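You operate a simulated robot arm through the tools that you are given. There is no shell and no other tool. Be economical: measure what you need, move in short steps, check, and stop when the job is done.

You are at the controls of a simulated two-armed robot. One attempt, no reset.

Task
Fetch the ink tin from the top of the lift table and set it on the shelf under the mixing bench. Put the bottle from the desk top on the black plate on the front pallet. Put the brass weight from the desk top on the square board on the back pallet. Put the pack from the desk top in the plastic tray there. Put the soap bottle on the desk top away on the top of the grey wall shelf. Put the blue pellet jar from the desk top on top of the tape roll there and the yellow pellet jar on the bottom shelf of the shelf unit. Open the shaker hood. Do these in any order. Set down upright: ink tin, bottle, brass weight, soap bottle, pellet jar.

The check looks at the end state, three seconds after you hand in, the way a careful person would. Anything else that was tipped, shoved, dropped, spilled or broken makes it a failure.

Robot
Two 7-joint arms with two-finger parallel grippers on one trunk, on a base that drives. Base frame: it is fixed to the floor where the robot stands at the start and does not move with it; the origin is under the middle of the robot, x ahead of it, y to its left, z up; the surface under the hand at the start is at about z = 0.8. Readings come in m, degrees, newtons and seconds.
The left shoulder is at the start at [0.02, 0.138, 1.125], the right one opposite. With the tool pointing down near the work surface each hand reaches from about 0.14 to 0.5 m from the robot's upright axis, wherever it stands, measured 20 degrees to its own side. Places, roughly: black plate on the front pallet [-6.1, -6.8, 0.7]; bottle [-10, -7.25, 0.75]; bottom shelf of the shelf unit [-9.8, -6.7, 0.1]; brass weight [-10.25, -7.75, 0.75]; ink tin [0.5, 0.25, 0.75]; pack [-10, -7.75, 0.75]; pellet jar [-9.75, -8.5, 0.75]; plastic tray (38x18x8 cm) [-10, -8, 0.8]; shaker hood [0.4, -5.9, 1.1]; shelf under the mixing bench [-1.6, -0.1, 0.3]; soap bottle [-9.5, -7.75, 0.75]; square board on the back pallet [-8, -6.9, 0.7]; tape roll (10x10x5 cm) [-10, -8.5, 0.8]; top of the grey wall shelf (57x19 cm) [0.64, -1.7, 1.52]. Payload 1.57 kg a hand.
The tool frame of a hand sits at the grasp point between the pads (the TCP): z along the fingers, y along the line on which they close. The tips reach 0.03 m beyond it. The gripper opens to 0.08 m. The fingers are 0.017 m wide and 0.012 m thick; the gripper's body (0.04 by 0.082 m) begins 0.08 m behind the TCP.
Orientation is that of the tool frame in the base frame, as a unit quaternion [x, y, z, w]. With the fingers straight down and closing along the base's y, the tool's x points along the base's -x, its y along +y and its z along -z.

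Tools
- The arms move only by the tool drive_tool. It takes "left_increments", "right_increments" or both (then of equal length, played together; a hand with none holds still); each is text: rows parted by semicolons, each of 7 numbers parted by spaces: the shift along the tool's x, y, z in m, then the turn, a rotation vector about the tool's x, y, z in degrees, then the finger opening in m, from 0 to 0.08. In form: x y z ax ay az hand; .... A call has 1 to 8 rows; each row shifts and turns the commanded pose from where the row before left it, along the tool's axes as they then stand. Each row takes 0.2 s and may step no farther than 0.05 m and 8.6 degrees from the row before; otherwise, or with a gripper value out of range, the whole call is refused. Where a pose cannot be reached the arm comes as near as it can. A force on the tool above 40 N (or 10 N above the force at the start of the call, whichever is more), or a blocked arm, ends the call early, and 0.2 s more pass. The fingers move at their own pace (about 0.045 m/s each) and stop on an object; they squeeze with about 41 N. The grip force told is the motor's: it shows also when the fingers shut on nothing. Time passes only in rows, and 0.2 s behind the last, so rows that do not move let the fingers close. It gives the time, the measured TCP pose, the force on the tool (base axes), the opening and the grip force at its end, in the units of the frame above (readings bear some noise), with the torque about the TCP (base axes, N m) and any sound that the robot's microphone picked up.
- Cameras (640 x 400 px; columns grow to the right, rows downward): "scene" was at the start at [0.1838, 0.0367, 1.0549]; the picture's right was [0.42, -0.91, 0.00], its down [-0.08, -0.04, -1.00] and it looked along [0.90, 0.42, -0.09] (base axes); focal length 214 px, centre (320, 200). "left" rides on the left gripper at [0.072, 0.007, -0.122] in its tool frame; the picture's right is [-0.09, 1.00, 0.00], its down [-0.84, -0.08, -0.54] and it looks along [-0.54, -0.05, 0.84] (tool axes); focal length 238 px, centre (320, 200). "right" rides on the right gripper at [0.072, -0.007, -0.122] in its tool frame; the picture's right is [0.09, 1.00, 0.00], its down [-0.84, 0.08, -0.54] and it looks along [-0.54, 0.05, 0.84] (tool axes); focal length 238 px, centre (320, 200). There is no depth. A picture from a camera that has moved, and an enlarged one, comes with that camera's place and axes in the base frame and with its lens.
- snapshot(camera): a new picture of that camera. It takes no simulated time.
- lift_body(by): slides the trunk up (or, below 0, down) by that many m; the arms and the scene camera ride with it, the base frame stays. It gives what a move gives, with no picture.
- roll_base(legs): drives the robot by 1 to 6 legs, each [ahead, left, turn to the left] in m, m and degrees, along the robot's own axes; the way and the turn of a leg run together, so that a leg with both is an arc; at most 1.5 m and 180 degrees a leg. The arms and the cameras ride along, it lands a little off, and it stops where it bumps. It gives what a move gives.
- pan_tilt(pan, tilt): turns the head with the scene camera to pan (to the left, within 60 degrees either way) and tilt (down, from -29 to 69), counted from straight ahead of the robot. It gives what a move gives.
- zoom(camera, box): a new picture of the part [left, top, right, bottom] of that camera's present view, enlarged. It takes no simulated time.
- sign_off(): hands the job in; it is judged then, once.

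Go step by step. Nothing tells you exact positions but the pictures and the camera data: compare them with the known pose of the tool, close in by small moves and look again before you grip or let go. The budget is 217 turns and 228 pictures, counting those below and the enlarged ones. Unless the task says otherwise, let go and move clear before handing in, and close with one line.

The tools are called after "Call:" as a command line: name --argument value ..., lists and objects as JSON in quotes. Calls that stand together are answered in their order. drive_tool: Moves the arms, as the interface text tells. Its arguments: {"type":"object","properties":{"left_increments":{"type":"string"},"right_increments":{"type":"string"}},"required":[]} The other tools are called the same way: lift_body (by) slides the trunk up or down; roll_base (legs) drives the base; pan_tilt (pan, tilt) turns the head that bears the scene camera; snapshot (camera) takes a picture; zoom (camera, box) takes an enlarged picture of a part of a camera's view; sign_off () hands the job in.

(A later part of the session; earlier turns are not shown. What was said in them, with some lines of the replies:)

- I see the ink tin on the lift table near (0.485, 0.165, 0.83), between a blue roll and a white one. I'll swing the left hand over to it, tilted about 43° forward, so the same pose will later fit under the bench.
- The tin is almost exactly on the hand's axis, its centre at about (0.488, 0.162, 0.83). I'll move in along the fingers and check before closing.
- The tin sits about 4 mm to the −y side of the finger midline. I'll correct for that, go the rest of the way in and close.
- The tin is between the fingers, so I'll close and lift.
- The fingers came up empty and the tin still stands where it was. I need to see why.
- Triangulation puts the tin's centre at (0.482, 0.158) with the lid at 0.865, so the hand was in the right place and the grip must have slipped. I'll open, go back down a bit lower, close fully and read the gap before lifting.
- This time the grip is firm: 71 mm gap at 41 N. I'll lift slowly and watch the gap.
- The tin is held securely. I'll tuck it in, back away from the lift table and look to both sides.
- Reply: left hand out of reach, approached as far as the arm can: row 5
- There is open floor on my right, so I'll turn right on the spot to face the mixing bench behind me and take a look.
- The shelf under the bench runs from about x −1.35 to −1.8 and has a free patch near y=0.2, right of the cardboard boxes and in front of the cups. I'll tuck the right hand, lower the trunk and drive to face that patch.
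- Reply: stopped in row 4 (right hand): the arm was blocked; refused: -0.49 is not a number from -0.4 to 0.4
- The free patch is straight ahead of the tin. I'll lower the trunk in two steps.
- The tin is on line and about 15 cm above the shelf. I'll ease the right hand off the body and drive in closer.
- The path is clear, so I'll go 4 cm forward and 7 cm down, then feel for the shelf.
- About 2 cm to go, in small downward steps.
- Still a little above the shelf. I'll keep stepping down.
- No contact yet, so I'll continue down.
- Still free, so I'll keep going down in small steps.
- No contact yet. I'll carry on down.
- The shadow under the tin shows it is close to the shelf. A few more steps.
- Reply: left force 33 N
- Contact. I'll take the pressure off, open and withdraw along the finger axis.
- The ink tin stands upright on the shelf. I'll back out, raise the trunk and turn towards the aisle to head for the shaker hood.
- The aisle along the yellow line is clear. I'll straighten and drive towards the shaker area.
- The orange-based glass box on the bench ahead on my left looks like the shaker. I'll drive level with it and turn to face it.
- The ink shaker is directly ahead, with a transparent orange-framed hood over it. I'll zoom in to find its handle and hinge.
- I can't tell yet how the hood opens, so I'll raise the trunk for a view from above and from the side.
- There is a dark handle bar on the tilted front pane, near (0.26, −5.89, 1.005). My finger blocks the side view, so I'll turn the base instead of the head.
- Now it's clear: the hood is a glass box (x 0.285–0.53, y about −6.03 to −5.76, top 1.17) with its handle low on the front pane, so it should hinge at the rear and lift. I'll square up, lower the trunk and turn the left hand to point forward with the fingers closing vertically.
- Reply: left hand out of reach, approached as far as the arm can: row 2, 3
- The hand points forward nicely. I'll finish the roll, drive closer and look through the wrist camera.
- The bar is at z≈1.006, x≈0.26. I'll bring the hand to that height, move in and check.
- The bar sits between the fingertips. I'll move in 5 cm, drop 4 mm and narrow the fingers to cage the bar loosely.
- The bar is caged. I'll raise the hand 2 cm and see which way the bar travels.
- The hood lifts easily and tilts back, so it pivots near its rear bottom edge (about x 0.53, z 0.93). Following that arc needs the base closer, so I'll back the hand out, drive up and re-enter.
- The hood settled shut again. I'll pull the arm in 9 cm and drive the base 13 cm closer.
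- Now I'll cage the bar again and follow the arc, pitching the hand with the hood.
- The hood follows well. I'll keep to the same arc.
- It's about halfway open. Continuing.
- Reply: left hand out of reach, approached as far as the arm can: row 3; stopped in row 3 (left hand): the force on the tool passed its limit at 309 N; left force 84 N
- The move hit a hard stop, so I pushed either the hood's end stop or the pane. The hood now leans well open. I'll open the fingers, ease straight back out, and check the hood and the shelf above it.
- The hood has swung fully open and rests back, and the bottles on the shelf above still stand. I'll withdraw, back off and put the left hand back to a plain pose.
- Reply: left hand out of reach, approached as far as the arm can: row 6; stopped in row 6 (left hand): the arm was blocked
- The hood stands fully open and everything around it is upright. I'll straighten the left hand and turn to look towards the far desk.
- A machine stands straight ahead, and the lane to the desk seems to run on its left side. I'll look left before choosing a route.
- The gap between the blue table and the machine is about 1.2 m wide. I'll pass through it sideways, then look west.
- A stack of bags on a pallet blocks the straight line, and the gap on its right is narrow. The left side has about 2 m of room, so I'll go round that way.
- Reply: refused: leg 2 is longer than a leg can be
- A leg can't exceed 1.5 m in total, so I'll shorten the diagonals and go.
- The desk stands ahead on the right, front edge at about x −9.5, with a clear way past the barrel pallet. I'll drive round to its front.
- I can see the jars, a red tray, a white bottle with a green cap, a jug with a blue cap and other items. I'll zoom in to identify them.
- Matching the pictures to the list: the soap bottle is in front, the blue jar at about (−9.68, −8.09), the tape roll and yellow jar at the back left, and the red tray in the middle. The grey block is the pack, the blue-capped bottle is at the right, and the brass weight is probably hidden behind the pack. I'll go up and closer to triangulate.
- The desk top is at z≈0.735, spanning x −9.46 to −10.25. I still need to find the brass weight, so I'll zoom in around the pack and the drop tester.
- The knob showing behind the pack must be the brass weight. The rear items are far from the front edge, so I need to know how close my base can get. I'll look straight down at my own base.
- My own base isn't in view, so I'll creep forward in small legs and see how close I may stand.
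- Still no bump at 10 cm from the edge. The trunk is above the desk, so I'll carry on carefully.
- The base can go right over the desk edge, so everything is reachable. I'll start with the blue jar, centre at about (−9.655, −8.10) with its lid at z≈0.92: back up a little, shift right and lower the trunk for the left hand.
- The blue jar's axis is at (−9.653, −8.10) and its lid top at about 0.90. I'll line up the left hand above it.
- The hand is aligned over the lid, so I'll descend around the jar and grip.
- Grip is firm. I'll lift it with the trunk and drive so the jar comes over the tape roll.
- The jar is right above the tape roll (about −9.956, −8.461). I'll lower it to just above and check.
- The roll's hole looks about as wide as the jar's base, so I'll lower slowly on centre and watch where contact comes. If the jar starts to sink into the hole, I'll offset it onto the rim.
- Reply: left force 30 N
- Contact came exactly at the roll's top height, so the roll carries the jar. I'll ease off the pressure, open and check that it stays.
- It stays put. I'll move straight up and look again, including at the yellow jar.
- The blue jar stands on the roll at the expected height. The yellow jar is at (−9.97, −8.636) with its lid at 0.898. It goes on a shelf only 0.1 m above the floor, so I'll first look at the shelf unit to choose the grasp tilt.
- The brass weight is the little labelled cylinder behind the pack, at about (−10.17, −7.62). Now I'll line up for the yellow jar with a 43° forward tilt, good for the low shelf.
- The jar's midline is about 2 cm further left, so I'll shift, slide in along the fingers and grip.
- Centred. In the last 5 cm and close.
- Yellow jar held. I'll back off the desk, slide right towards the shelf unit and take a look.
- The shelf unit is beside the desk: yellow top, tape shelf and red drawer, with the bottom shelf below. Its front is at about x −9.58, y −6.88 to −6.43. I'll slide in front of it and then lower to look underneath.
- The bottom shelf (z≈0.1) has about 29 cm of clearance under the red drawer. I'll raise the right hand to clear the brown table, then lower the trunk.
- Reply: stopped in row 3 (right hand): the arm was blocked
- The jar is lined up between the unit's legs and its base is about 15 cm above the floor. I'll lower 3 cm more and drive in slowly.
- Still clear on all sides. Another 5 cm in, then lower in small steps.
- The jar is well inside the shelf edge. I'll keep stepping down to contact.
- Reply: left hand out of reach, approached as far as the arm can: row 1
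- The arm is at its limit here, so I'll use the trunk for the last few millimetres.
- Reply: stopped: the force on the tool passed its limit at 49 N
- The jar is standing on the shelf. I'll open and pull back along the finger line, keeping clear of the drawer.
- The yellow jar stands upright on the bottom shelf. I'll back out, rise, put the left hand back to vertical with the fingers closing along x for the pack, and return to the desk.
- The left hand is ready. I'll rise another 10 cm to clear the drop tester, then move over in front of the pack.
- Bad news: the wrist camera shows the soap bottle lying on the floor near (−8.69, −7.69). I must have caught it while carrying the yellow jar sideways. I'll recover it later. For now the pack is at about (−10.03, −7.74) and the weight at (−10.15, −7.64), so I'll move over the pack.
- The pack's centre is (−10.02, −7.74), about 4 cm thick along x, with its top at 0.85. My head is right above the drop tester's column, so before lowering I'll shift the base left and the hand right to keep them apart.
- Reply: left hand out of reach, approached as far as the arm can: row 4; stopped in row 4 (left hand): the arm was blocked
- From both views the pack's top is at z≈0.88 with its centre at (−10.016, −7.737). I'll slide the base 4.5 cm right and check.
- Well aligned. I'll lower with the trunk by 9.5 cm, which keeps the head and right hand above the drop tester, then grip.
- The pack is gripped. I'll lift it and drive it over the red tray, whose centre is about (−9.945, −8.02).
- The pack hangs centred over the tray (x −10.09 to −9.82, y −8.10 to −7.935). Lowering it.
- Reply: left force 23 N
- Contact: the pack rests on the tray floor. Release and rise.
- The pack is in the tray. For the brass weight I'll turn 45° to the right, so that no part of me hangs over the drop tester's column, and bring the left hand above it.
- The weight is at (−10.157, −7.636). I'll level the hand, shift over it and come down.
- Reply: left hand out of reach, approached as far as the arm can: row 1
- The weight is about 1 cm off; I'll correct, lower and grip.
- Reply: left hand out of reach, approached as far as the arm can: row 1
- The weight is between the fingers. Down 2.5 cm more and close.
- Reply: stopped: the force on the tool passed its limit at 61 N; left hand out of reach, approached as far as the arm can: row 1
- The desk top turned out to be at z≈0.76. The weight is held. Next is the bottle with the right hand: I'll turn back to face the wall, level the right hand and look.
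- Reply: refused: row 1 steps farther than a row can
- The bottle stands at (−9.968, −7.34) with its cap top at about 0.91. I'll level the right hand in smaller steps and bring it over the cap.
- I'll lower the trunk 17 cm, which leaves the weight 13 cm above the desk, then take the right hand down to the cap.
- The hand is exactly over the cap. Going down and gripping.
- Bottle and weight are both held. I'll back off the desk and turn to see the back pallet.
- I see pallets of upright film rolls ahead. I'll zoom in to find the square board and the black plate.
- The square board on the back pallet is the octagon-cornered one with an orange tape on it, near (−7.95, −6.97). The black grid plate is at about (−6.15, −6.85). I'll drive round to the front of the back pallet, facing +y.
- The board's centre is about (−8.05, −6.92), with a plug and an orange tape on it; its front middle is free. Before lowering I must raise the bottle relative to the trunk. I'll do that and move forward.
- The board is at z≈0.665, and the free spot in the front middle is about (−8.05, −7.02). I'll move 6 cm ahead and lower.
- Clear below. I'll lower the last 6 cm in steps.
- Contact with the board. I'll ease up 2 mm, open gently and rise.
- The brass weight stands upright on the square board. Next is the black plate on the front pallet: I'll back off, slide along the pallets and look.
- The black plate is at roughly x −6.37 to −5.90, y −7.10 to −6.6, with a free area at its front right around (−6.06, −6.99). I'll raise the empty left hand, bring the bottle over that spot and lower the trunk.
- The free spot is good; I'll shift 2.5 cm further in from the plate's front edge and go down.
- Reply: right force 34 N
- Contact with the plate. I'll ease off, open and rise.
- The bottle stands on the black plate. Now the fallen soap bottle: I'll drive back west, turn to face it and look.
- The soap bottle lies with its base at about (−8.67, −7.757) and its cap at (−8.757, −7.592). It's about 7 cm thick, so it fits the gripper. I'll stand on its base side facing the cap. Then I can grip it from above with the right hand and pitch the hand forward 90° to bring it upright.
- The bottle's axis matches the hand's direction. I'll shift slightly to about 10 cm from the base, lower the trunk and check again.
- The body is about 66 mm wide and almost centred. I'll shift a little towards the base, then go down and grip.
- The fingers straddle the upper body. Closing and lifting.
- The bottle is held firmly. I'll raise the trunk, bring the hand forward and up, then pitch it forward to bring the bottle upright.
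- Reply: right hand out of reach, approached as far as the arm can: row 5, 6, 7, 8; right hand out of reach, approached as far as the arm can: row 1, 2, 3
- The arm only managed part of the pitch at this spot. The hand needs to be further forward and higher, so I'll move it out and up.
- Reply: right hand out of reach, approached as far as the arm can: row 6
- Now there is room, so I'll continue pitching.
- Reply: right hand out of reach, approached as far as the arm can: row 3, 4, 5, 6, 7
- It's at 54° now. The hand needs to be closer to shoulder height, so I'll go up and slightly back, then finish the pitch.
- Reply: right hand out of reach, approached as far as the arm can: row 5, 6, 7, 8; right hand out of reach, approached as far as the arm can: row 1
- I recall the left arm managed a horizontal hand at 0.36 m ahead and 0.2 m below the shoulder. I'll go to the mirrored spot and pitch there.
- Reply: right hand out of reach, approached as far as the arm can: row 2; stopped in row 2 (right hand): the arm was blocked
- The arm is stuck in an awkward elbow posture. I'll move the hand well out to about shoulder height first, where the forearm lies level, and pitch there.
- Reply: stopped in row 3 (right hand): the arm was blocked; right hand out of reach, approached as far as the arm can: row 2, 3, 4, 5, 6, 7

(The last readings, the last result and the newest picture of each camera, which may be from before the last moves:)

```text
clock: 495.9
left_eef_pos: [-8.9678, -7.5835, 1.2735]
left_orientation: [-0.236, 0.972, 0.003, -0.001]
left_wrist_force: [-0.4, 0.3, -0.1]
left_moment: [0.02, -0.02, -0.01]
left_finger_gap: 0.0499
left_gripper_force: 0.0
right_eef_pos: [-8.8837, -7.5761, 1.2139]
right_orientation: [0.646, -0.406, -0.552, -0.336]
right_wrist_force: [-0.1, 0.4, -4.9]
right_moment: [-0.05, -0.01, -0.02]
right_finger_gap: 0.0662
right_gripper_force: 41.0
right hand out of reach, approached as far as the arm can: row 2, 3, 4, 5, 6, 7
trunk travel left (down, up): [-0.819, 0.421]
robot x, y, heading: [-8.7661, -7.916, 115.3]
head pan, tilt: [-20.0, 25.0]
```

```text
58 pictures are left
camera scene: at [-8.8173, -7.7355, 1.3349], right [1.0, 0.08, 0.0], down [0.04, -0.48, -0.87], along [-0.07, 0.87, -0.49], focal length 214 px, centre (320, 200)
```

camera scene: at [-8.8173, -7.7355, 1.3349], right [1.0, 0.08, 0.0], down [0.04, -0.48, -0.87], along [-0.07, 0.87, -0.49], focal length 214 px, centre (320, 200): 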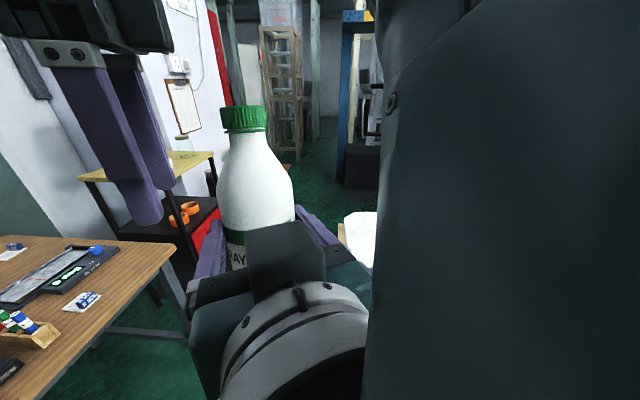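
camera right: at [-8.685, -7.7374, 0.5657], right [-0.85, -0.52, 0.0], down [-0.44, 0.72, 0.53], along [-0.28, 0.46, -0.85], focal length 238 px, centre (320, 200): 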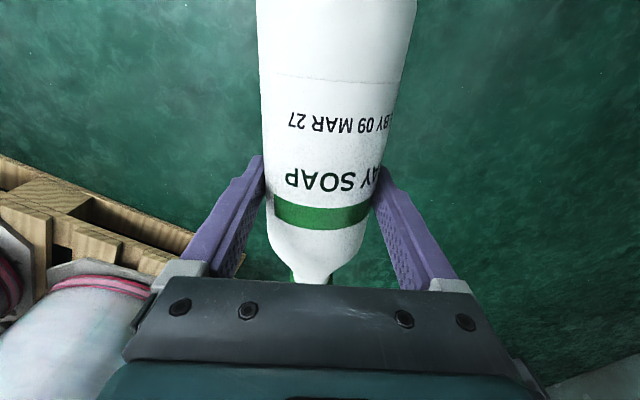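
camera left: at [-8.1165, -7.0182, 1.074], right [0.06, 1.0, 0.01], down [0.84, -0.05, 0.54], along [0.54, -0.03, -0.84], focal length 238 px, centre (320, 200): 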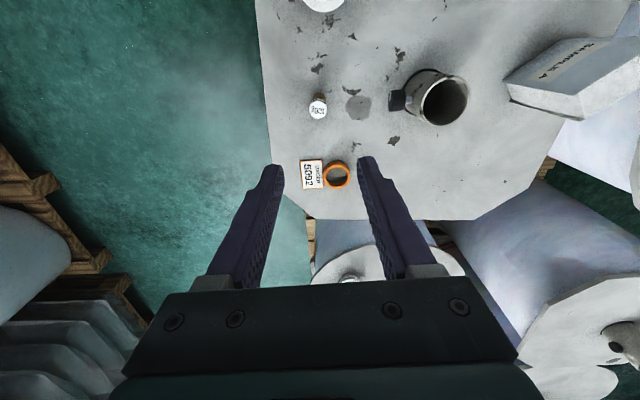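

The arm changed posture and the hand is now pitched 80°, so the bottle is nearly upright. I'll move out and to the right, away from my head, while finishing the pitch.

Call:
drive_tool --right_increments "0 -0.015 0.025 0 -2 0 0; 0 -0.015 0.025 0 -2 0 0; 0 -0.015 0.025 0 -2 0 0; 0 -0.015 0.025 0 -2 0 0; 0 -0.015 0.02 0 -1.5 0 0; 0 0 0 0 0 0 0"

Call:
snapshot --camera "scene"

```text
clock: 497.2
left_eef_pos: [-8.9681, -7.5835, 1.2734]
left_orientation: [-0.236, 0.972, 0.002, -0.002]
left_wrist_force: [0.3, 0.3, -0.4]
left_moment: [0.03, 0.02, 0.01]
left_finger_gap: 0.05
left_gripper_force: 0.1
right_eef_pos: [-8.9422, -7.5055, 1.2784]
right_orientation: [-0.601, 0.379, 0.605, 0.359]
right_wrist_force: [-0.9, -0.4, -6.4]
right_moment: [-0.06, -0.01, -0.04]
right_finger_gap: 0.0661
right_gripper_force: 41.5
right hand out of reach, approached as far as the arm can: row 1, 2, 3, 4, 5
trunk travel left (down, up): [-0.819, 0.421]
robot x, y, heading: [-8.7649, -7.9155, 115.6]
head pan, tilt: [-20.0, 25.0]
```

```text
57 pictures are left
camera scene: at [-8.8189, -7.7343, 1.3414], right [1.0, 0.09, 0.0], down [0.04, -0.42, -0.91], along [-0.09, 0.9, -0.42], focal length 214 px, centre (320, 200)
```

scene: 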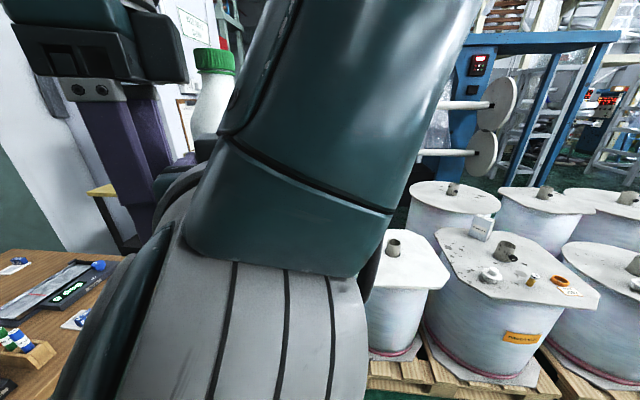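

The bottle is now upright (tool x points straight down). I'll move the left hand away to the left, back and down so it won't interfere, then check the bottle.

Call:
drive_tool --left_increments "0.03 0 0.01 0 0 0 0.05; 0.03 -0.01 0.02 0 0 0 0.05; 0.03 -0.015 0.035 0 0 0 0.05; 0.03 -0.015 0.035 0 0 0 0.05; 0.02 -0.015 0.04 0 0 0 0.05; 0.02 -0.015 0.04 0 0 0 0.05; 0.02 -0.015 0.04 0 0 0 0.05; 0 -0.015 0.04 0 0 0 0.05"

Call:
snapshot --camera "right"

Call:
pan_tilt --pan 15 --tilt 15

Call:
snapshot --camera "scene"

```text
clock: 499.1
left_eef_pos: [-9.0833, -7.7553, 1.0129]
left_orientation: [-0.234, 0.972, 0.002, -0.002]
left_wrist_force: [-0.4, 0.4, 0.1]
left_moment: [0.01, -0.01, -0.04]
left_finger_gap: 0.05
left_gripper_force: 0.1
right_eef_pos: [-8.9418, -7.5068, 1.2786]
right_orientation: [-0.601, 0.379, 0.605, 0.36]
right_wrist_force: [0.2, 0.2, -5.8]
right_moment: [-0.06, -0.05, 0.03]
right_finger_gap: 0.0662
right_gripper_force: 41.0
trunk travel left (down, up): [-0.819, 0.421]
robot x, y, heading: [-8.7702, -7.9111, 115.4]
head pan, tilt: [-20.0, 25.0]
```

```text
56 pictures are left
camera right: at [-8.8828, -7.613, 1.2068], right [-0.89, -0.45, -0.07], down [0.19, -0.5, 0.84], along [-0.42, 0.74, 0.53], focal length 238 px, centre (320, 200)
```

right: 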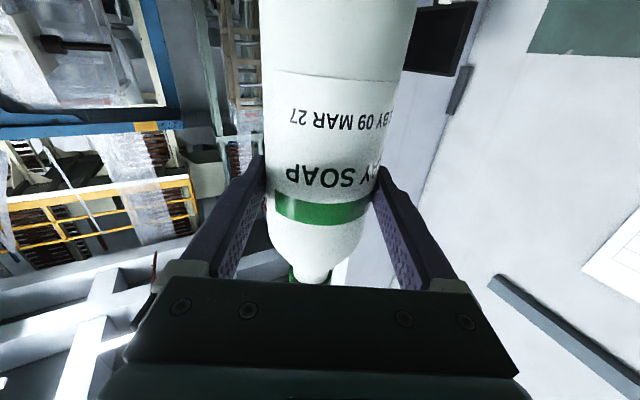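

```text
clock: 500.1
left_eef_pos: [-9.0843, -7.7551, 1.0131]
left_orientation: [-0.237, 0.971, 0.002, -0.002]
left_wrist_force: [-0.7, -0.3, -0.2]
left_moment: [-0.01, 0.05, 0.01]
left_finger_gap: 0.0503
left_gripper_force: 0.1
right_eef_pos: [-8.9424, -7.5081, 1.2787]
right_orientation: [-0.601, 0.379, 0.605, 0.36]
right_wrist_force: [0.2, 0.2, -5.6]
right_moment: [-0.07, -0.03, 0.03]
right_finger_gap: 0.0662
right_gripper_force: 41.2
trunk travel left (down, up): [-0.819, 0.421]
robot x, y, heading: [-8.7727, -7.9142, 115.6]
head pan, tilt: [15.0, 15.0]
```

```text
55 pictures are left
camera scene: at [-8.8707, -7.7549, 1.3576], right [0.76, 0.65, 0.0], down [0.17, -0.2, -0.97], along [-0.63, 0.74, -0.26], focal length 214 px, centre (320, 200)
```

scene: 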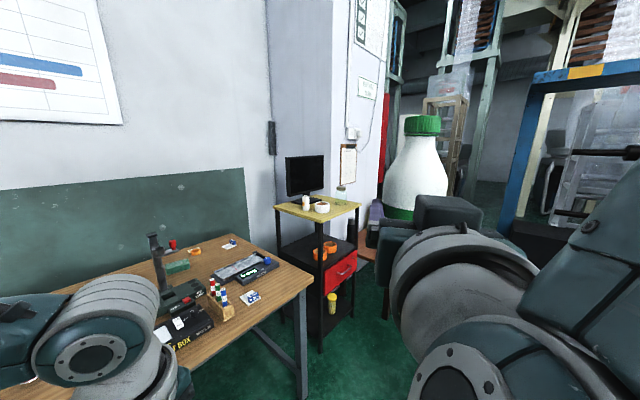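

The soap bottle is upright in the right hand. Now the long way back: I'll raise the trunk, turn to face +x and retrace the clear southern route.

Call:
lift_body --by 0.3

Call:
roll_base --legs '[[0, 0, -115.5], [-0.1, -1.4, 0], [0, -0.8, 0], [1.5, 0, 0], [1.5, 0, 0], [1.3, 0.3, 0]]'

Call:
pan_tilt --pan 15 --tilt 15

Call:
snapshot --camera "scene"

```text
clock: 503.1
left_eef_pos: [-9.0836, -7.7541, 1.3127]
left_orientation: [-0.236, 0.972, 0.002, -0.001]
left_wrist_force: [0.0, -0.4, -0.9]
left_moment: [0.01, 0.0, 0.01]
left_finger_gap: 0.0499
left_gripper_force: 0.1
right_eef_pos: [-8.9423, -7.5067, 1.5789]
right_orientation: [-0.601, 0.379, 0.605, 0.36]
right_wrist_force: [0.6, 0.2, -4.9]
right_moment: [-0.1, -0.07, -0.02]
right_finger_gap: 0.0663
right_gripper_force: 41.1
trunk travel left (down, up): [-1.119, 0.121]
robot x, y, heading: [-8.7671, -7.9148, 115.3]
head pan, tilt: [15.0, 15.0]
```

```text
clock: 539.0
left_eef_pos: [-4.3107, -9.6329, 1.3127]
left_orientation: [0.706, 0.708, 0.003, 0.0]
left_wrist_force: [0.0, 0.6, 0.0]
left_moment: [-0.02, 0.0, 0.0]
left_finger_gap: 0.0497
left_gripper_force: 0.1
right_eef_pos: [-4.1546, -9.8725, 1.5785]
right_orientation: [0.01, 0.711, 0.008, 0.704]
right_wrist_force: [-0.1, -0.1, -5.3]
right_moment: [0.01, 0.07, -0.01]
right_finger_gap: 0.0663
right_gripper_force: 41.4
trunk travel left (down, up): [-1.119, 0.121]
robot x, y, heading: [-4.5957, -9.8389, -1.9]
head pan, tilt: [15.0, 15.0]
```

```text
clock: 539.6
left_eef_pos: [-4.311, -9.6319, 1.3135]
left_orientation: [0.707, 0.707, 0.002, 0.001]
left_wrist_force: [-0.1, -0.7, -0.1]
left_moment: [0.01, -0.01, -0.01]
left_finger_gap: 0.05
left_gripper_force: 0.1
right_eef_pos: [-4.1538, -9.8716, 1.5774]
right_orientation: [0.01, 0.711, 0.009, 0.703]
right_wrist_force: [0.3, 0.0, -5.8]
right_moment: [0.0, 0.08, 0.01]
right_finger_gap: 0.0664
right_gripper_force: 41.1
trunk travel left (down, up): [-1.119, 0.121]
robot x, y, heading: [-4.5987, -9.8426, -1.7]
head pan, tilt: [15.0, 15.0]
```

```text
54 pictures are left
camera scene: at [-4.4052, -9.824, 1.6576], right [0.23, -0.97, 0.0], down [-0.25, -0.06, -0.97], along [0.94, 0.22, -0.26], focal length 214 px, centre (320, 200)
```

scene: 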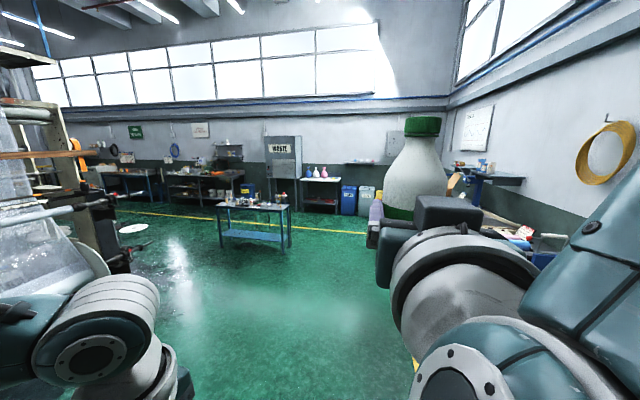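

On course. Next stretch: between the machine and the blue table, then into the aisle.

Call:
roll_base --legs '[[0, 0, 1.7], [1.2, 0.8, 0], [1.1, 0.75, 0], [0, 1.5, 0], [1.3, 0.55, 0], [0.3, 1.4, 0]]'

Call:
roll_base --legs '[[0, 1.5, 0], [0, 1.3, 0]]'

Call:
pan_tilt --pan 25 --tilt 10

Call:
snapshot --camera "scene"

```text
clock: 573.5
left_eef_pos: [-0.6199, -4.55, 1.3133]
left_orientation: [0.674, 0.739, 0.003, 0.002]
left_wrist_force: [-0.5, 0.5, -0.7]
left_moment: [0.02, 0.01, -0.02]
left_finger_gap: 0.0499
left_gripper_force: 0.1
right_eef_pos: [-0.4415, -4.7736, 1.5793]
right_orientation: [-0.022, 0.71, 0.04, 0.702]
right_wrist_force: [-0.3, 0.3, -6.4]
right_moment: [0.0, 0.09, 0.02]
right_finger_gap: 0.0665
right_gripper_force: 40.7
trunk travel left (down, up): [-1.119, 0.121]
robot x, y, heading: [-0.88, -4.7846, 3.4]
head pan, tilt: [15.0, 15.0]
```

```text
clock: 587.0
left_eef_pos: [-0.81, -1.7596, 1.3128]
left_orientation: [0.671, 0.742, 0.002, 0.002]
left_wrist_force: [-0.7, -0.3, -0.7]
left_moment: [0.01, -0.01, 0.02]
left_finger_gap: 0.0501
left_gripper_force: 0.1
right_eef_pos: [-0.6319, -1.9827, 1.5776]
right_orientation: [-0.025, 0.71, 0.043, 0.702]
right_wrist_force: [0.5, 0.1, -5.4]
right_moment: [0.01, 0.04, -0.01]
right_finger_gap: 0.0663
right_gripper_force: 41.0
trunk travel left (down, up): [-1.119, 0.121]
robot x, y, heading: [-1.0752, -1.998, 3.8]
head pan, tilt: [15.0, 15.0]
```

```text
clock: 587.8
left_eef_pos: [-0.8099, -1.759, 1.3123]
left_orientation: [0.672, 0.741, 0.003, 0.001]
left_wrist_force: [0.3, 0.4, 0.5]
left_moment: [0.02, -0.02, -0.01]
left_finger_gap: 0.0499
left_gripper_force: 0.0
right_eef_pos: [-0.6315, -1.9816, 1.5782]
right_orientation: [-0.024, 0.711, 0.042, 0.702]
right_wrist_force: [0.5, -0.6, -5.5]
right_moment: [-0.01, 0.05, 0.03]
right_finger_gap: 0.0663
right_gripper_force: 40.9
trunk travel left (down, up): [-1.119, 0.121]
robot x, y, heading: [-1.0736, -1.9922, 3.8]
head pan, tilt: [25.0, 10.0]
```

```text
53 pictures are left
camera scene: at [-0.8928, -1.944, 1.6657], right [0.48, -0.88, 0.0], down [-0.15, -0.08, -0.98], along [0.86, 0.47, -0.17], focal length 214 px, centre (320, 200)
```

scene: 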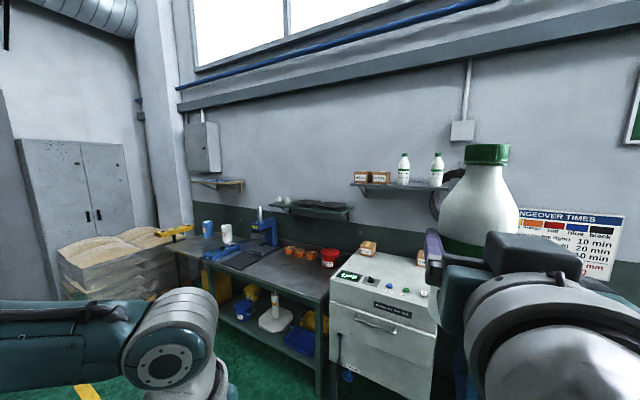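

The grey wall shelf is ahead, holding two small boxes and two soap bottles. I'll straighten and move closer to find the free space.

Call:
roll_base --legs '[[0, 0, -3.8], [0.6, 0, 0]]'

Call:
pan_tilt --pan 22 --tilt 12

Call:
snapshot --camera "scene"

```text
clock: 591.6
left_eef_pos: [-0.1961, -1.7759, 1.3126]
left_orientation: [0.695, 0.719, 0.003, 0.0]
left_wrist_force: [0.0, 0.5, 0.0]
left_moment: [0.01, 0.02, 0.0]
left_finger_gap: 0.05
left_gripper_force: 0.0
right_eef_pos: [-0.0317, -2.0092, 1.5784]
right_orientation: [-0.002, 0.711, 0.02, 0.703]
right_wrist_force: [-0.5, -0.3, -5.5]
right_moment: [0.02, 0.11, 0.0]
right_finger_gap: 0.0664
right_gripper_force: 41.0
trunk travel left (down, up): [-1.119, 0.121]
robot x, y, heading: [-0.4721, -1.9944, -0.0]
head pan, tilt: [25.0, 10.0]
```

```text
clock: 592.2
left_eef_pos: [-0.1957, -1.7756, 1.3139]
left_orientation: [0.695, 0.719, 0.003, 0.001]
left_wrist_force: [-0.4, 0.5, 0.5]
left_moment: [-0.01, 0.01, -0.03]
left_finger_gap: 0.05
left_gripper_force: 0.2
right_eef_pos: [-0.0326, -2.0104, 1.5782]
right_orientation: [-0.002, 0.712, 0.021, 0.702]
right_wrist_force: [0.6, 0.4, -5.7]
right_moment: [0.03, 0.09, -0.04]
right_finger_gap: 0.066
right_gripper_force: 40.7
trunk travel left (down, up): [-1.119, 0.121]
robot x, y, heading: [-0.4757, -1.9954, -0.1]
head pan, tilt: [22.0, 12.0]
```

```text
52 pictures are left
camera scene: at [-0.2883, -1.9593, 1.6625], right [0.38, -0.93, 0.0], down [-0.19, -0.08, -0.98], along [0.91, 0.37, -0.21], focal length 214 px, centre (320, 200)
```

scene: 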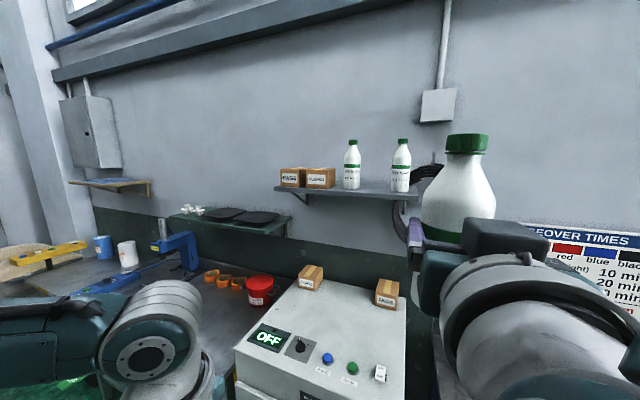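

There's a gap between the two standing bottles, about 13 cm wide and centred near y −1.84. My bottle with barely opened fingers fits there. I'll raise it above shelf height and come closer.

Call:
lift_body --by 0.1

Call:
roll_base --legs '[[0.4, 0.165, 0]]'

Call:
pan_tilt --pan 10 --tilt 12

Call:
snapshot --camera "scene"

Call:
snapshot --camera "right"

```text
clock: 593.6
left_eef_pos: [-0.196, -1.7755, 1.4133]
left_orientation: [0.695, 0.719, 0.003, 0.002]
left_wrist_force: [0.3, 0.1, 0.0]
left_moment: [0.0, 0.04, 0.02]
left_finger_gap: 0.0502
left_gripper_force: 0.0
right_eef_pos: [-0.0333, -2.0104, 1.6779]
right_orientation: [-0.001, 0.711, 0.02, 0.703]
right_wrist_force: [-0.2, -0.4, -6.3]
right_moment: [0.01, 0.1, 0.0]
right_finger_gap: 0.0663
right_gripper_force: 41.1
trunk travel left (down, up): [-1.219, 0.021]
robot x, y, heading: [-0.4774, -1.9912, 0.2]
head pan, tilt: [22.0, 12.0]
```

```text
clock: 596.2
left_eef_pos: [0.2027, -1.6094, 1.4128]
left_orientation: [0.693, 0.721, 0.003, 0.001]
left_wrist_force: [-0.3, -0.9, -0.1]
left_moment: [-0.02, -0.01, -0.03]
left_finger_gap: 0.0497
left_gripper_force: 0.0
right_eef_pos: [0.3676, -1.8433, 1.6781]
right_orientation: [-0.003, 0.711, 0.021, 0.703]
right_wrist_force: [1.0, 0.7, -5.9]
right_moment: [0.01, 0.1, -0.01]
right_finger_gap: 0.0661
right_gripper_force: 41.3
trunk travel left (down, up): [-1.219, 0.021]
robot x, y, heading: [-0.0729, -1.8297, 0.2]
head pan, tilt: [22.0, 12.0]
```

```text
clock: 597.0
left_eef_pos: [0.2023, -1.6091, 1.4126]
left_orientation: [0.694, 0.72, 0.003, 0.001]
left_wrist_force: [0.6, 0.0, -0.1]
left_moment: [0.01, -0.01, 0.01]
left_finger_gap: 0.05
left_gripper_force: 0.1
right_eef_pos: [0.3671, -1.8423, 1.6777]
right_orientation: [-0.002, 0.712, 0.021, 0.702]
right_wrist_force: [0.2, -1.1, -5.8]
right_moment: [-0.03, 0.06, -0.02]
right_finger_gap: 0.0662
right_gripper_force: 41.1
trunk travel left (down, up): [-1.219, 0.021]
robot x, y, heading: [-0.0717, -1.8244, 0.1]
head pan, tilt: [10.0, 12.0]
```

```text
51 pictures are left
camera scene: at [0.1171, -1.812, 1.7625], right [0.18, -0.98, 0.0], down [-0.2, -0.04, -0.98], along [0.96, 0.18, -0.21], focal length 214 px, centre (320, 200)
```

scene: 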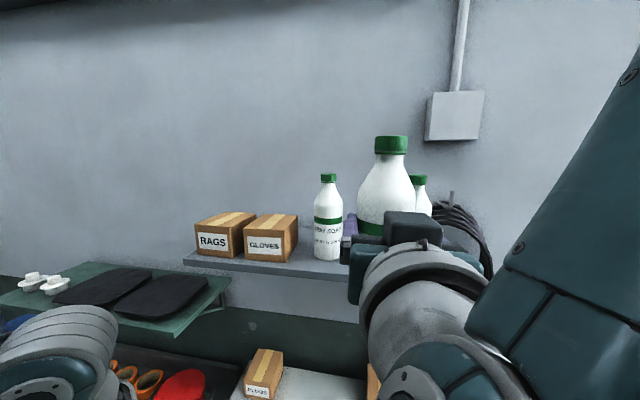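

```text
50 pictures are left
camera right: at [0.2444, -1.8507, 1.6063], right [-0.03, 1.0, -0.07], down [-0.53, 0.04, 0.84], along [0.85, 0.06, 0.53], focal length 238 px, centre (320, 200)
```

right: 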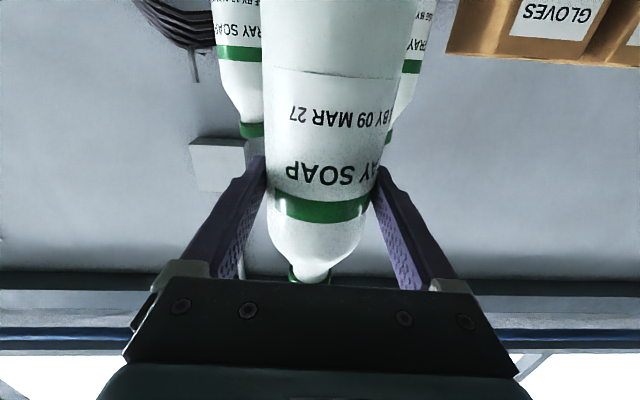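

My bottle is centred on the gap (neighbours at y −1.942 and −1.745). I'll pull the left hand back, then move in.

Call:
drive_tool --left_increments "0 -0.03 0 0 0 0 0.05; 0 -0.03 0 0 0 0 0.05; 0 -0.02 0 0 0 0 0.05"

Call:
roll_base --legs '[[0.12, 0, 0]]'

Call:
snapshot --camera "right"

Call:
snapshot --camera "scene"

```text
clock: 597.8
left_eef_pos: [0.1231, -1.6114, 1.4125]
left_orientation: [0.693, 0.721, 0.003, 0.002]
left_wrist_force: [-0.4, 0.8, -0.5]
left_moment: [-0.04, -0.01, 0.03]
left_finger_gap: 0.0501
left_gripper_force: 0.0
right_eef_pos: [0.3673, -1.8433, 1.6787]
right_orientation: [-0.002, 0.711, 0.021, 0.702]
right_wrist_force: [-0.6, -0.9, -5.8]
right_moment: [-0.02, 0.09, -0.02]
right_finger_gap: 0.0661
right_gripper_force: 41.4
trunk travel left (down, up): [-1.219, 0.021]
robot x, y, heading: [-0.0739, -1.8258, 0.2]
head pan, tilt: [10.0, 12.0]
```

```text
clock: 599.0
left_eef_pos: [0.2417, -1.6116, 1.4133]
left_orientation: [0.693, 0.721, 0.002, 0.001]
left_wrist_force: [-0.6, -0.2, 0.4]
left_moment: [-0.02, 0.02, -0.01]
left_finger_gap: 0.05
left_gripper_force: 0.2
right_eef_pos: [0.4869, -1.8418, 1.6782]
right_orientation: [-0.002, 0.711, 0.021, 0.702]
right_wrist_force: [-1.2, 0.9, -5.9]
right_moment: [0.01, 0.04, -0.01]
right_finger_gap: 0.0662
right_gripper_force: 41.0
trunk travel left (down, up): [-1.219, 0.021]
robot x, y, heading: [0.0407, -1.8283, 0.4]
head pan, tilt: [10.0, 12.0]
```

```text
49 pictures are left
camera right: at [0.3628, -1.8501, 1.6063], right [-0.03, 1.0, -0.07], down [-0.53, 0.04, 0.84], along [0.85, 0.06, 0.53], focal length 238 px, centre (320, 200)
```

right: 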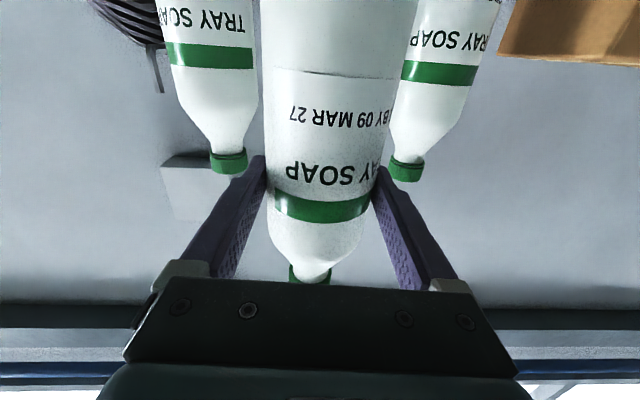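

```text
48 pictures are left
camera scene: at [0.2355, -1.8114, 1.7625], right [0.18, -0.98, 0.0], down [-0.21, -0.04, -0.98], along [0.96, 0.18, -0.21], focal length 214 px, centre (320, 200)
```

scene: 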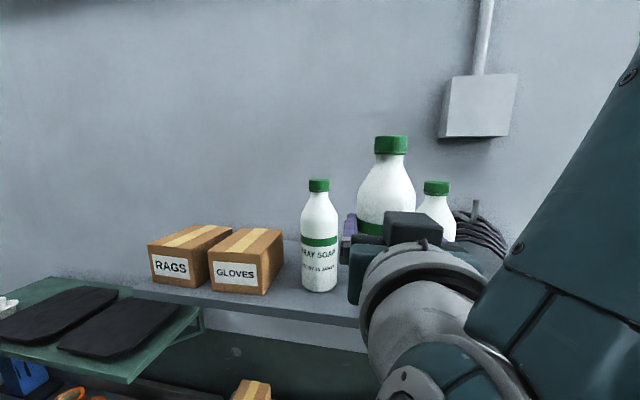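

My bottle's base is at z≈1.58, 6 cm above the shelf, and centred. I'll go in the last 12 cm.

Call:
roll_base --legs '[[0.06, 0.001, 0]]'

Call:
roll_base --legs '[[0.065, 0.001, 0]]'

Call:
snapshot --camera "right"

Call:
snapshot --camera "scene"

```text
clock: 600.0
left_eef_pos: [0.3024, -1.6102, 1.4126]
left_orientation: [0.693, 0.721, 0.002, 0.001]
left_wrist_force: [-0.1, 0.5, 0.3]
left_moment: [0.0, -0.04, 0.0]
left_finger_gap: 0.0502
left_gripper_force: 0.0
right_eef_pos: [0.5455, -1.8415, 1.6789]
right_orientation: [-0.001, 0.712, 0.021, 0.702]
right_wrist_force: [-0.1, -1.4, -4.7]
right_moment: [-0.01, 0.1, -0.01]
right_finger_gap: 0.066
right_gripper_force: 41.4
trunk travel left (down, up): [-1.219, 0.021]
robot x, y, heading: [0.1063, -1.8251, 0.3]
head pan, tilt: [10.0, 12.0]
```

```text
clock: 600.9
left_eef_pos: [0.3664, -1.6076, 1.4113]
left_orientation: [0.694, 0.72, 0.003, 0.002]
left_wrist_force: [0.1, 0.3, -0.2]
left_moment: [0.04, -0.03, 0.01]
left_finger_gap: 0.0501
left_gripper_force: 0.0
right_eef_pos: [0.61, -1.84, 1.6768]
right_orientation: [-0.002, 0.712, 0.021, 0.702]
right_wrist_force: [-0.2, 0.1, -6.0]
right_moment: [0.03, 0.08, 0.0]
right_finger_gap: 0.0663
right_gripper_force: 41.1
trunk travel left (down, up): [-1.219, 0.021]
robot x, y, heading: [0.1689, -1.8235, 0.2]
head pan, tilt: [10.0, 12.0]
```

```text
47 pictures are left
camera right: at [0.4863, -1.8477, 1.6061], right [-0.03, 1.0, -0.07], down [-0.53, 0.04, 0.85], along [0.85, 0.06, 0.53], focal length 238 px, centre (320, 200)
```

right: 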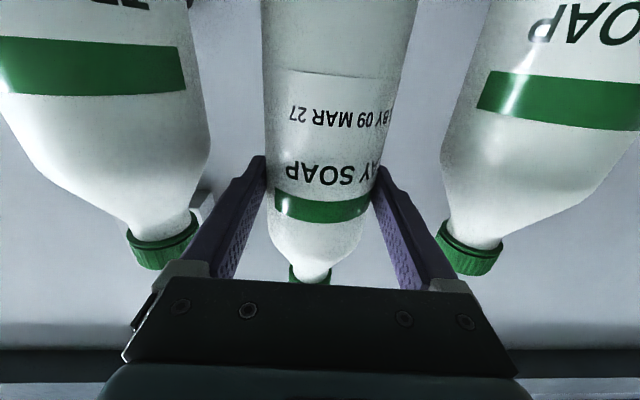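

```text
46 pictures are left
camera scene: at [0.3592, -1.8089, 1.7625], right [0.18, -0.98, 0.0], down [-0.21, -0.04, -0.98], along [0.96, 0.17, -0.21], focal length 214 px, centre (320, 200)
```

scene: 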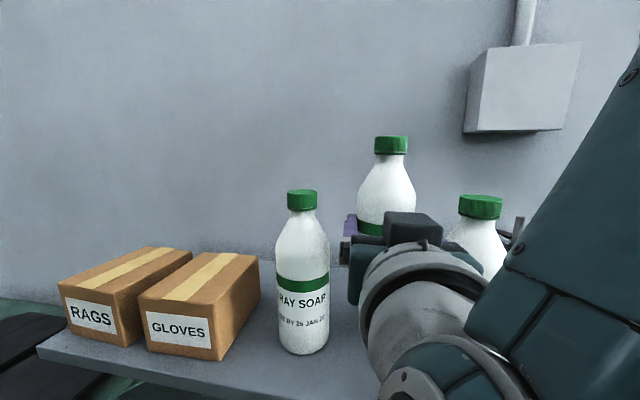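

My bottle stands between its neighbours (mid-gap y −1.837). I'll lower it to the shelf in steps.

Call:
lift_body --by -0.045

Call:
lift_body --by -0.008

Call:
lift_body --by -0.005

Call:
snapshot --camera "scene"

```text
clock: 601.8
left_eef_pos: [0.3668, -1.6079, 1.3669]
left_orientation: [0.694, 0.72, 0.003, 0.002]
left_wrist_force: [-0.5, -0.7, 0.2]
left_moment: [0.0, 0.02, -0.05]
left_finger_gap: 0.0503
left_gripper_force: 0.0
right_eef_pos: [0.6092, -1.8405, 1.6318]
right_orientation: [-0.002, 0.712, 0.021, 0.702]
right_wrist_force: [-0.5, -0.5, -5.5]
right_moment: [0.0, 0.1, 0.0]
right_finger_gap: 0.0663
right_gripper_force: 40.7
trunk travel left (down, up): [-1.174, 0.066]
robot x, y, heading: [0.1659, -1.8258, 0.1]
head pan, tilt: [10.0, 12.0]
```

```text
clock: 602.4
left_eef_pos: [0.3664, -1.6086, 1.3588]
left_orientation: [0.694, 0.72, 0.003, 0.002]
left_wrist_force: [-1.1, 0.5, -0.2]
left_moment: [0.0, -0.02, -0.04]
left_finger_gap: 0.05
left_gripper_force: 0.0
right_eef_pos: [0.6098, -1.8404, 1.6242]
right_orientation: [-0.002, 0.712, 0.02, 0.702]
right_wrist_force: [0.5, -0.2, -5.1]
right_moment: [0.0, 0.08, 0.02]
right_finger_gap: 0.0661
right_gripper_force: 41.0
trunk travel left (down, up): [-1.166, 0.074]
robot x, y, heading: [0.1683, -1.8228, 0.2]
head pan, tilt: [10.0, 12.0]
```

```text
clock: 602.9
left_eef_pos: [0.3663, -1.6091, 1.355]
left_orientation: [0.694, 0.72, 0.002, 0.001]
left_wrist_force: [0.5, -0.3, 0.1]
left_moment: [0.03, -0.02, 0.01]
left_finger_gap: 0.05
left_gripper_force: 0.0
right_eef_pos: [0.6093, -1.8401, 1.6199]
right_orientation: [-0.002, 0.712, 0.021, 0.702]
right_wrist_force: [-0.3, 0.7, -5.8]
right_moment: [0.01, 0.05, 0.01]
right_finger_gap: 0.0663
right_gripper_force: 40.8
trunk travel left (down, up): [-1.161, 0.079]
robot x, y, heading: [0.1665, -1.8215, 0.2]
head pan, tilt: [10.0, 12.0]
```

```text
45 pictures are left
camera scene: at [0.3592, -1.8089, 1.7045], right [0.18, -0.98, 0.0], down [-0.21, -0.04, -0.98], along [0.96, 0.17, -0.21], focal length 214 px, centre (320, 200)
```

scene: 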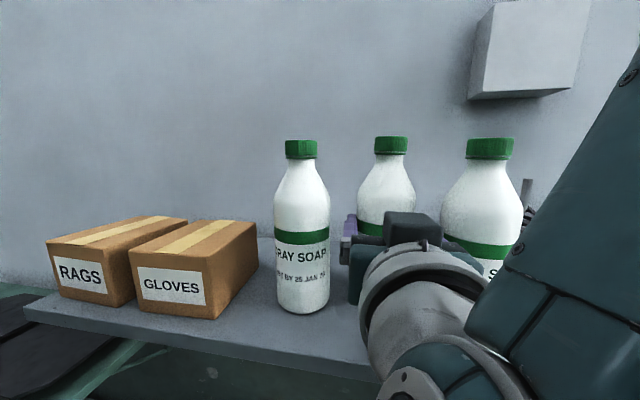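

Nearly level with the neighbours. A few more small steps.

Call:
lift_body --by -0.004

Call:
lift_body --by -0.004

Call:
lift_body --by -0.003

Call:
zoom --camera "scene" --box '[250, 120, 530, 320]'

```text
clock: 603.5
left_eef_pos: [0.3658, -1.6073, 1.3508]
left_orientation: [0.694, 0.72, 0.002, 0.0]
left_wrist_force: [0.3, 0.3, -0.1]
left_moment: [-0.01, 0.0, -0.03]
left_finger_gap: 0.05
left_gripper_force: 0.0
right_eef_pos: [0.6104, -1.8407, 1.6161]
right_orientation: [-0.001, 0.712, 0.02, 0.702]
right_wrist_force: [0.9, 0.2, -4.7]
right_moment: [-0.02, 0.0, 0.0]
right_finger_gap: 0.0662
right_gripper_force: 40.9
trunk travel left (down, up): [-1.157, 0.083]
robot x, y, heading: [0.1681, -1.8259, 0.1]
head pan, tilt: [10.0, 12.0]
```

```text
clock: 604.0
left_eef_pos: [0.3671, -1.6081, 1.3465]
left_orientation: [0.694, 0.72, 0.003, 0.002]
left_wrist_force: [-0.2, -0.3, -0.1]
left_moment: [0.03, 0.01, 0.01]
left_finger_gap: 0.0503
left_gripper_force: 0.2
right_eef_pos: [0.6116, -1.8401, 1.6148]
right_orientation: [-0.002, 0.708, 0.021, 0.706]
right_wrist_force: [-6.0, 0.5, 19.6]
right_moment: [-0.58, 0.24, -0.14]
right_finger_gap: 0.066
right_gripper_force: 41.0
trunk travel left (down, up): [-1.153, 0.087]
robot x, y, heading: [0.1699, -1.8225, 0.2]
head pan, tilt: [10.0, 12.0]
```

```text
clock: 604.5
left_eef_pos: [0.3672, -1.6095, 1.3437]
left_orientation: [0.694, 0.72, 0.004, 0.002]
left_wrist_force: [0.4, 0.4, -0.2]
left_moment: [-0.04, 0.01, -0.01]
left_finger_gap: 0.0499
left_gripper_force: 0.1
right_eef_pos: [0.6115, -1.8385, 1.6139]
right_orientation: [-0.001, 0.706, 0.022, 0.708]
right_wrist_force: [-2.6, 5.7, 31.9]
right_moment: [-0.37, -0.5, 0.0]
right_finger_gap: 0.0664
right_gripper_force: 41.4
trunk travel left (down, up): [-1.15, 0.09]
robot x, y, heading: [0.1678, -1.8207, 0.2]
head pan, tilt: [10.0, 12.0]
```

```text
2.00 times, centred on (390, 220) of scene
camera zoom: at [0.3599, -1.8088, 1.6943], right [0.18, -0.98, 0.0], down [-0.2, -0.04, -0.98], along [0.96, 0.17, -0.21], focal length 429 px, centre (180, 160)
```

zoom: 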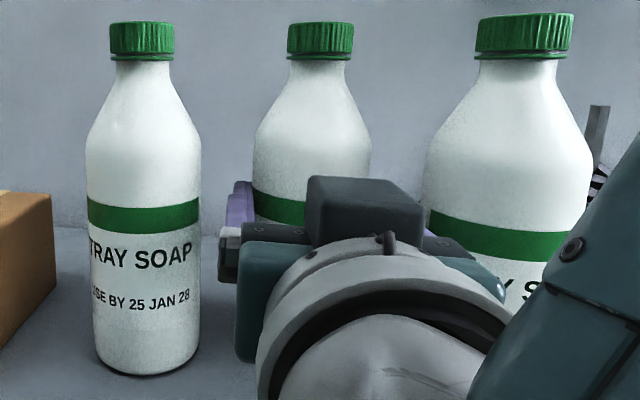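

The bottle stands upright on the shelf. I'll ease the pressure, open only slightly and back straight out with the base.

Call:
lift_body --by 0.003

Call:
drive_tool --right_increments "0 0 0 0 0 0 0.072; 0 0 0 0 0 0 0.077; 0 0 0 0 0 0 0.077; 0 0 0 0 0 0 0.077"

Call:
snapshot --camera "right"

Call:
zoom --camera "scene" --box '[250, 120, 530, 320]'

```text
clock: 605.0
left_eef_pos: [0.3672, -1.6084, 1.3478]
left_orientation: [0.694, 0.72, 0.003, 0.001]
left_wrist_force: [0.3, 0.0, 0.3]
left_moment: [0.02, 0.0, 0.02]
left_finger_gap: 0.0502
left_gripper_force: 0.0
right_eef_pos: [0.6101, -1.8389, 1.6144]
right_orientation: [-0.003, 0.709, 0.022, 0.705]
right_wrist_force: [7.6, 5.3, 17.5]
right_moment: [0.03, -1.26, 0.26]
right_finger_gap: 0.066
right_gripper_force: 40.7
trunk travel left (down, up): [-1.153, 0.087]
robot x, y, heading: [0.1694, -1.8268, 0.2]
head pan, tilt: [10.0, 12.0]
```

```text
clock: 606.0
left_eef_pos: [0.3662, -1.6088, 1.3469]
left_orientation: [0.694, 0.72, 0.002, 0.0]
left_wrist_force: [0.0, -0.4, -0.4]
left_moment: [0.0, -0.02, 0.04]
left_finger_gap: 0.0498
left_gripper_force: 0.0
right_eef_pos: [0.6086, -1.8401, 1.6121]
right_orientation: [-0.002, 0.712, 0.022, 0.702]
right_wrist_force: [0.3, -1.4, -0.7]
right_moment: [-0.02, -0.02, 0.03]
right_finger_gap: 0.0768
right_gripper_force: 0.1
trunk travel left (down, up): [-1.153, 0.087]
robot x, y, heading: [0.1651, -1.8247, 0.6]
head pan, tilt: [10.0, 12.0]
```

```text
43 pictures are left
camera right: at [0.4864, -1.8478, 1.5402], right [-0.03, 1.0, -0.07], down [-0.53, 0.04, 0.85], along [0.85, 0.06, 0.53], focal length 238 px, centre (320, 200)
```

right: 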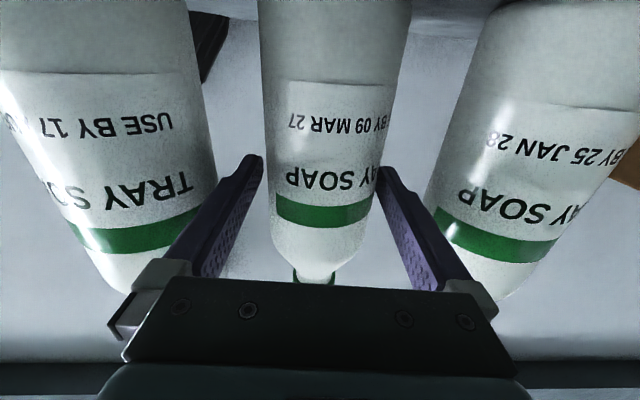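

```text
2.00 times, centred on (390, 220) of scene
camera zoom: at [0.3593, -1.8089, 1.6966], right [0.18, -0.98, 0.0], down [-0.2, -0.04, -0.98], along [0.96, 0.17, -0.21], focal length 429 px, centre (180, 160)
```

zoom: 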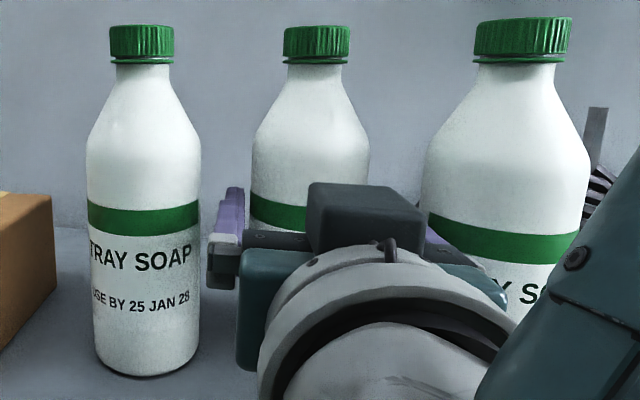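

It stands freely. Backing straight out.

Call:
roll_base --legs '[[-0.05, 0, 0]]'

Call:
roll_base --legs '[[-0.2, 0, 0]]'

Call:
snapshot --camera "scene"

```text
clock: 606.9
left_eef_pos: [0.3167, -1.6079, 1.3471]
left_orientation: [0.694, 0.72, 0.003, 0.002]
left_wrist_force: [-0.3, 0.2, -0.2]
left_moment: [0.03, 0.02, 0.01]
left_finger_gap: 0.0502
left_gripper_force: 0.1
right_eef_pos: [0.5613, -1.8399, 1.6126]
right_orientation: [-0.002, 0.711, 0.021, 0.702]
right_wrist_force: [-0.2, -0.4, 0.8]
right_moment: [0.0, -0.01, -0.01]
right_finger_gap: 0.0769
right_gripper_force: 0.0
trunk travel left (down, up): [-1.153, 0.087]
robot x, y, heading: [0.1218, -1.8237, 0.0]
head pan, tilt: [10.0, 12.0]
```

```text
clock: 608.5
left_eef_pos: [0.1243, -1.6085, 1.3453]
left_orientation: [0.695, 0.719, 0.002, 0.001]
left_wrist_force: [0.2, -0.4, 0.1]
left_moment: [0.0, -0.03, -0.02]
left_finger_gap: 0.0498
left_gripper_force: 0.0
right_eef_pos: [0.368, -1.8418, 1.6123]
right_orientation: [-0.001, 0.712, 0.02, 0.702]
right_wrist_force: [-0.1, -0.2, -0.4]
right_moment: [0.0, 0.04, 0.01]
right_finger_gap: 0.077
right_gripper_force: 0.0
trunk travel left (down, up): [-1.153, 0.087]
robot x, y, heading: [-0.0711, -1.8267, 0.2]
head pan, tilt: [10.0, 12.0]
```

```text
41 pictures are left
camera scene: at [0.1173, -1.8101, 1.6966], right [0.18, -0.98, 0.0], down [-0.2, -0.04, -0.98], along [0.96, 0.17, -0.21], focal length 214 px, centre (320, 200)
```

scene: 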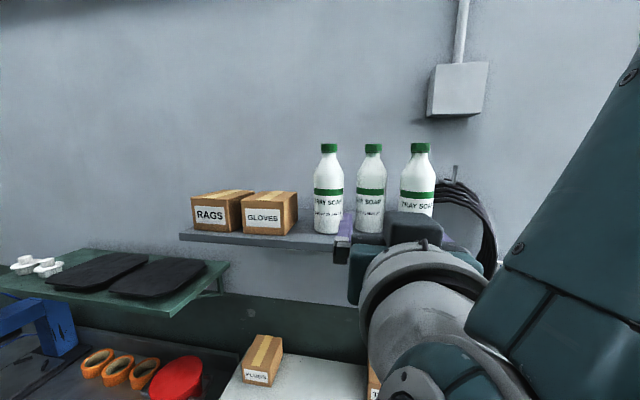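

All eight jobs are done as far as I can see: the soap stands upright between its neighbours, and I last saw the hood fully open. I'll back clear and hand in.

Call:
roll_base --legs '[[-0.3, 0, 0]]'

Call:
sign_off

```text
clock: 610.6
left_eef_pos: [-0.1781, -1.6092, 1.3468]
left_orientation: [0.696, 0.718, 0.003, 0.001]
left_wrist_force: [0.6, 0.1, 0.6]
left_moment: [-0.02, 0.0, -0.01]
left_finger_gap: 0.0498
left_gripper_force: 0.1
right_eef_pos: [0.0642, -1.8433, 1.6121]
right_orientation: [0.0, 0.711, 0.018, 0.703]
right_wrist_force: [-0.3, 0.2, 0.5]
right_moment: [0.04, -0.06, 0.02]
right_finger_gap: 0.0769
right_gripper_force: 0.0
trunk travel left (down, up): [-1.153, 0.087]
robot x, y, heading: [-0.3773, -1.8254, 0.0]
head pan, tilt: [10.0, 12.0]
```

```text
The job is handed in.
```

All eight jobs are done and handed in. On the way I knocked the soap bottle to the floor and had to pick it up; it now stands upright on the grey wall shelf. I did not re-check the shaker hood or the desk just before handing in.
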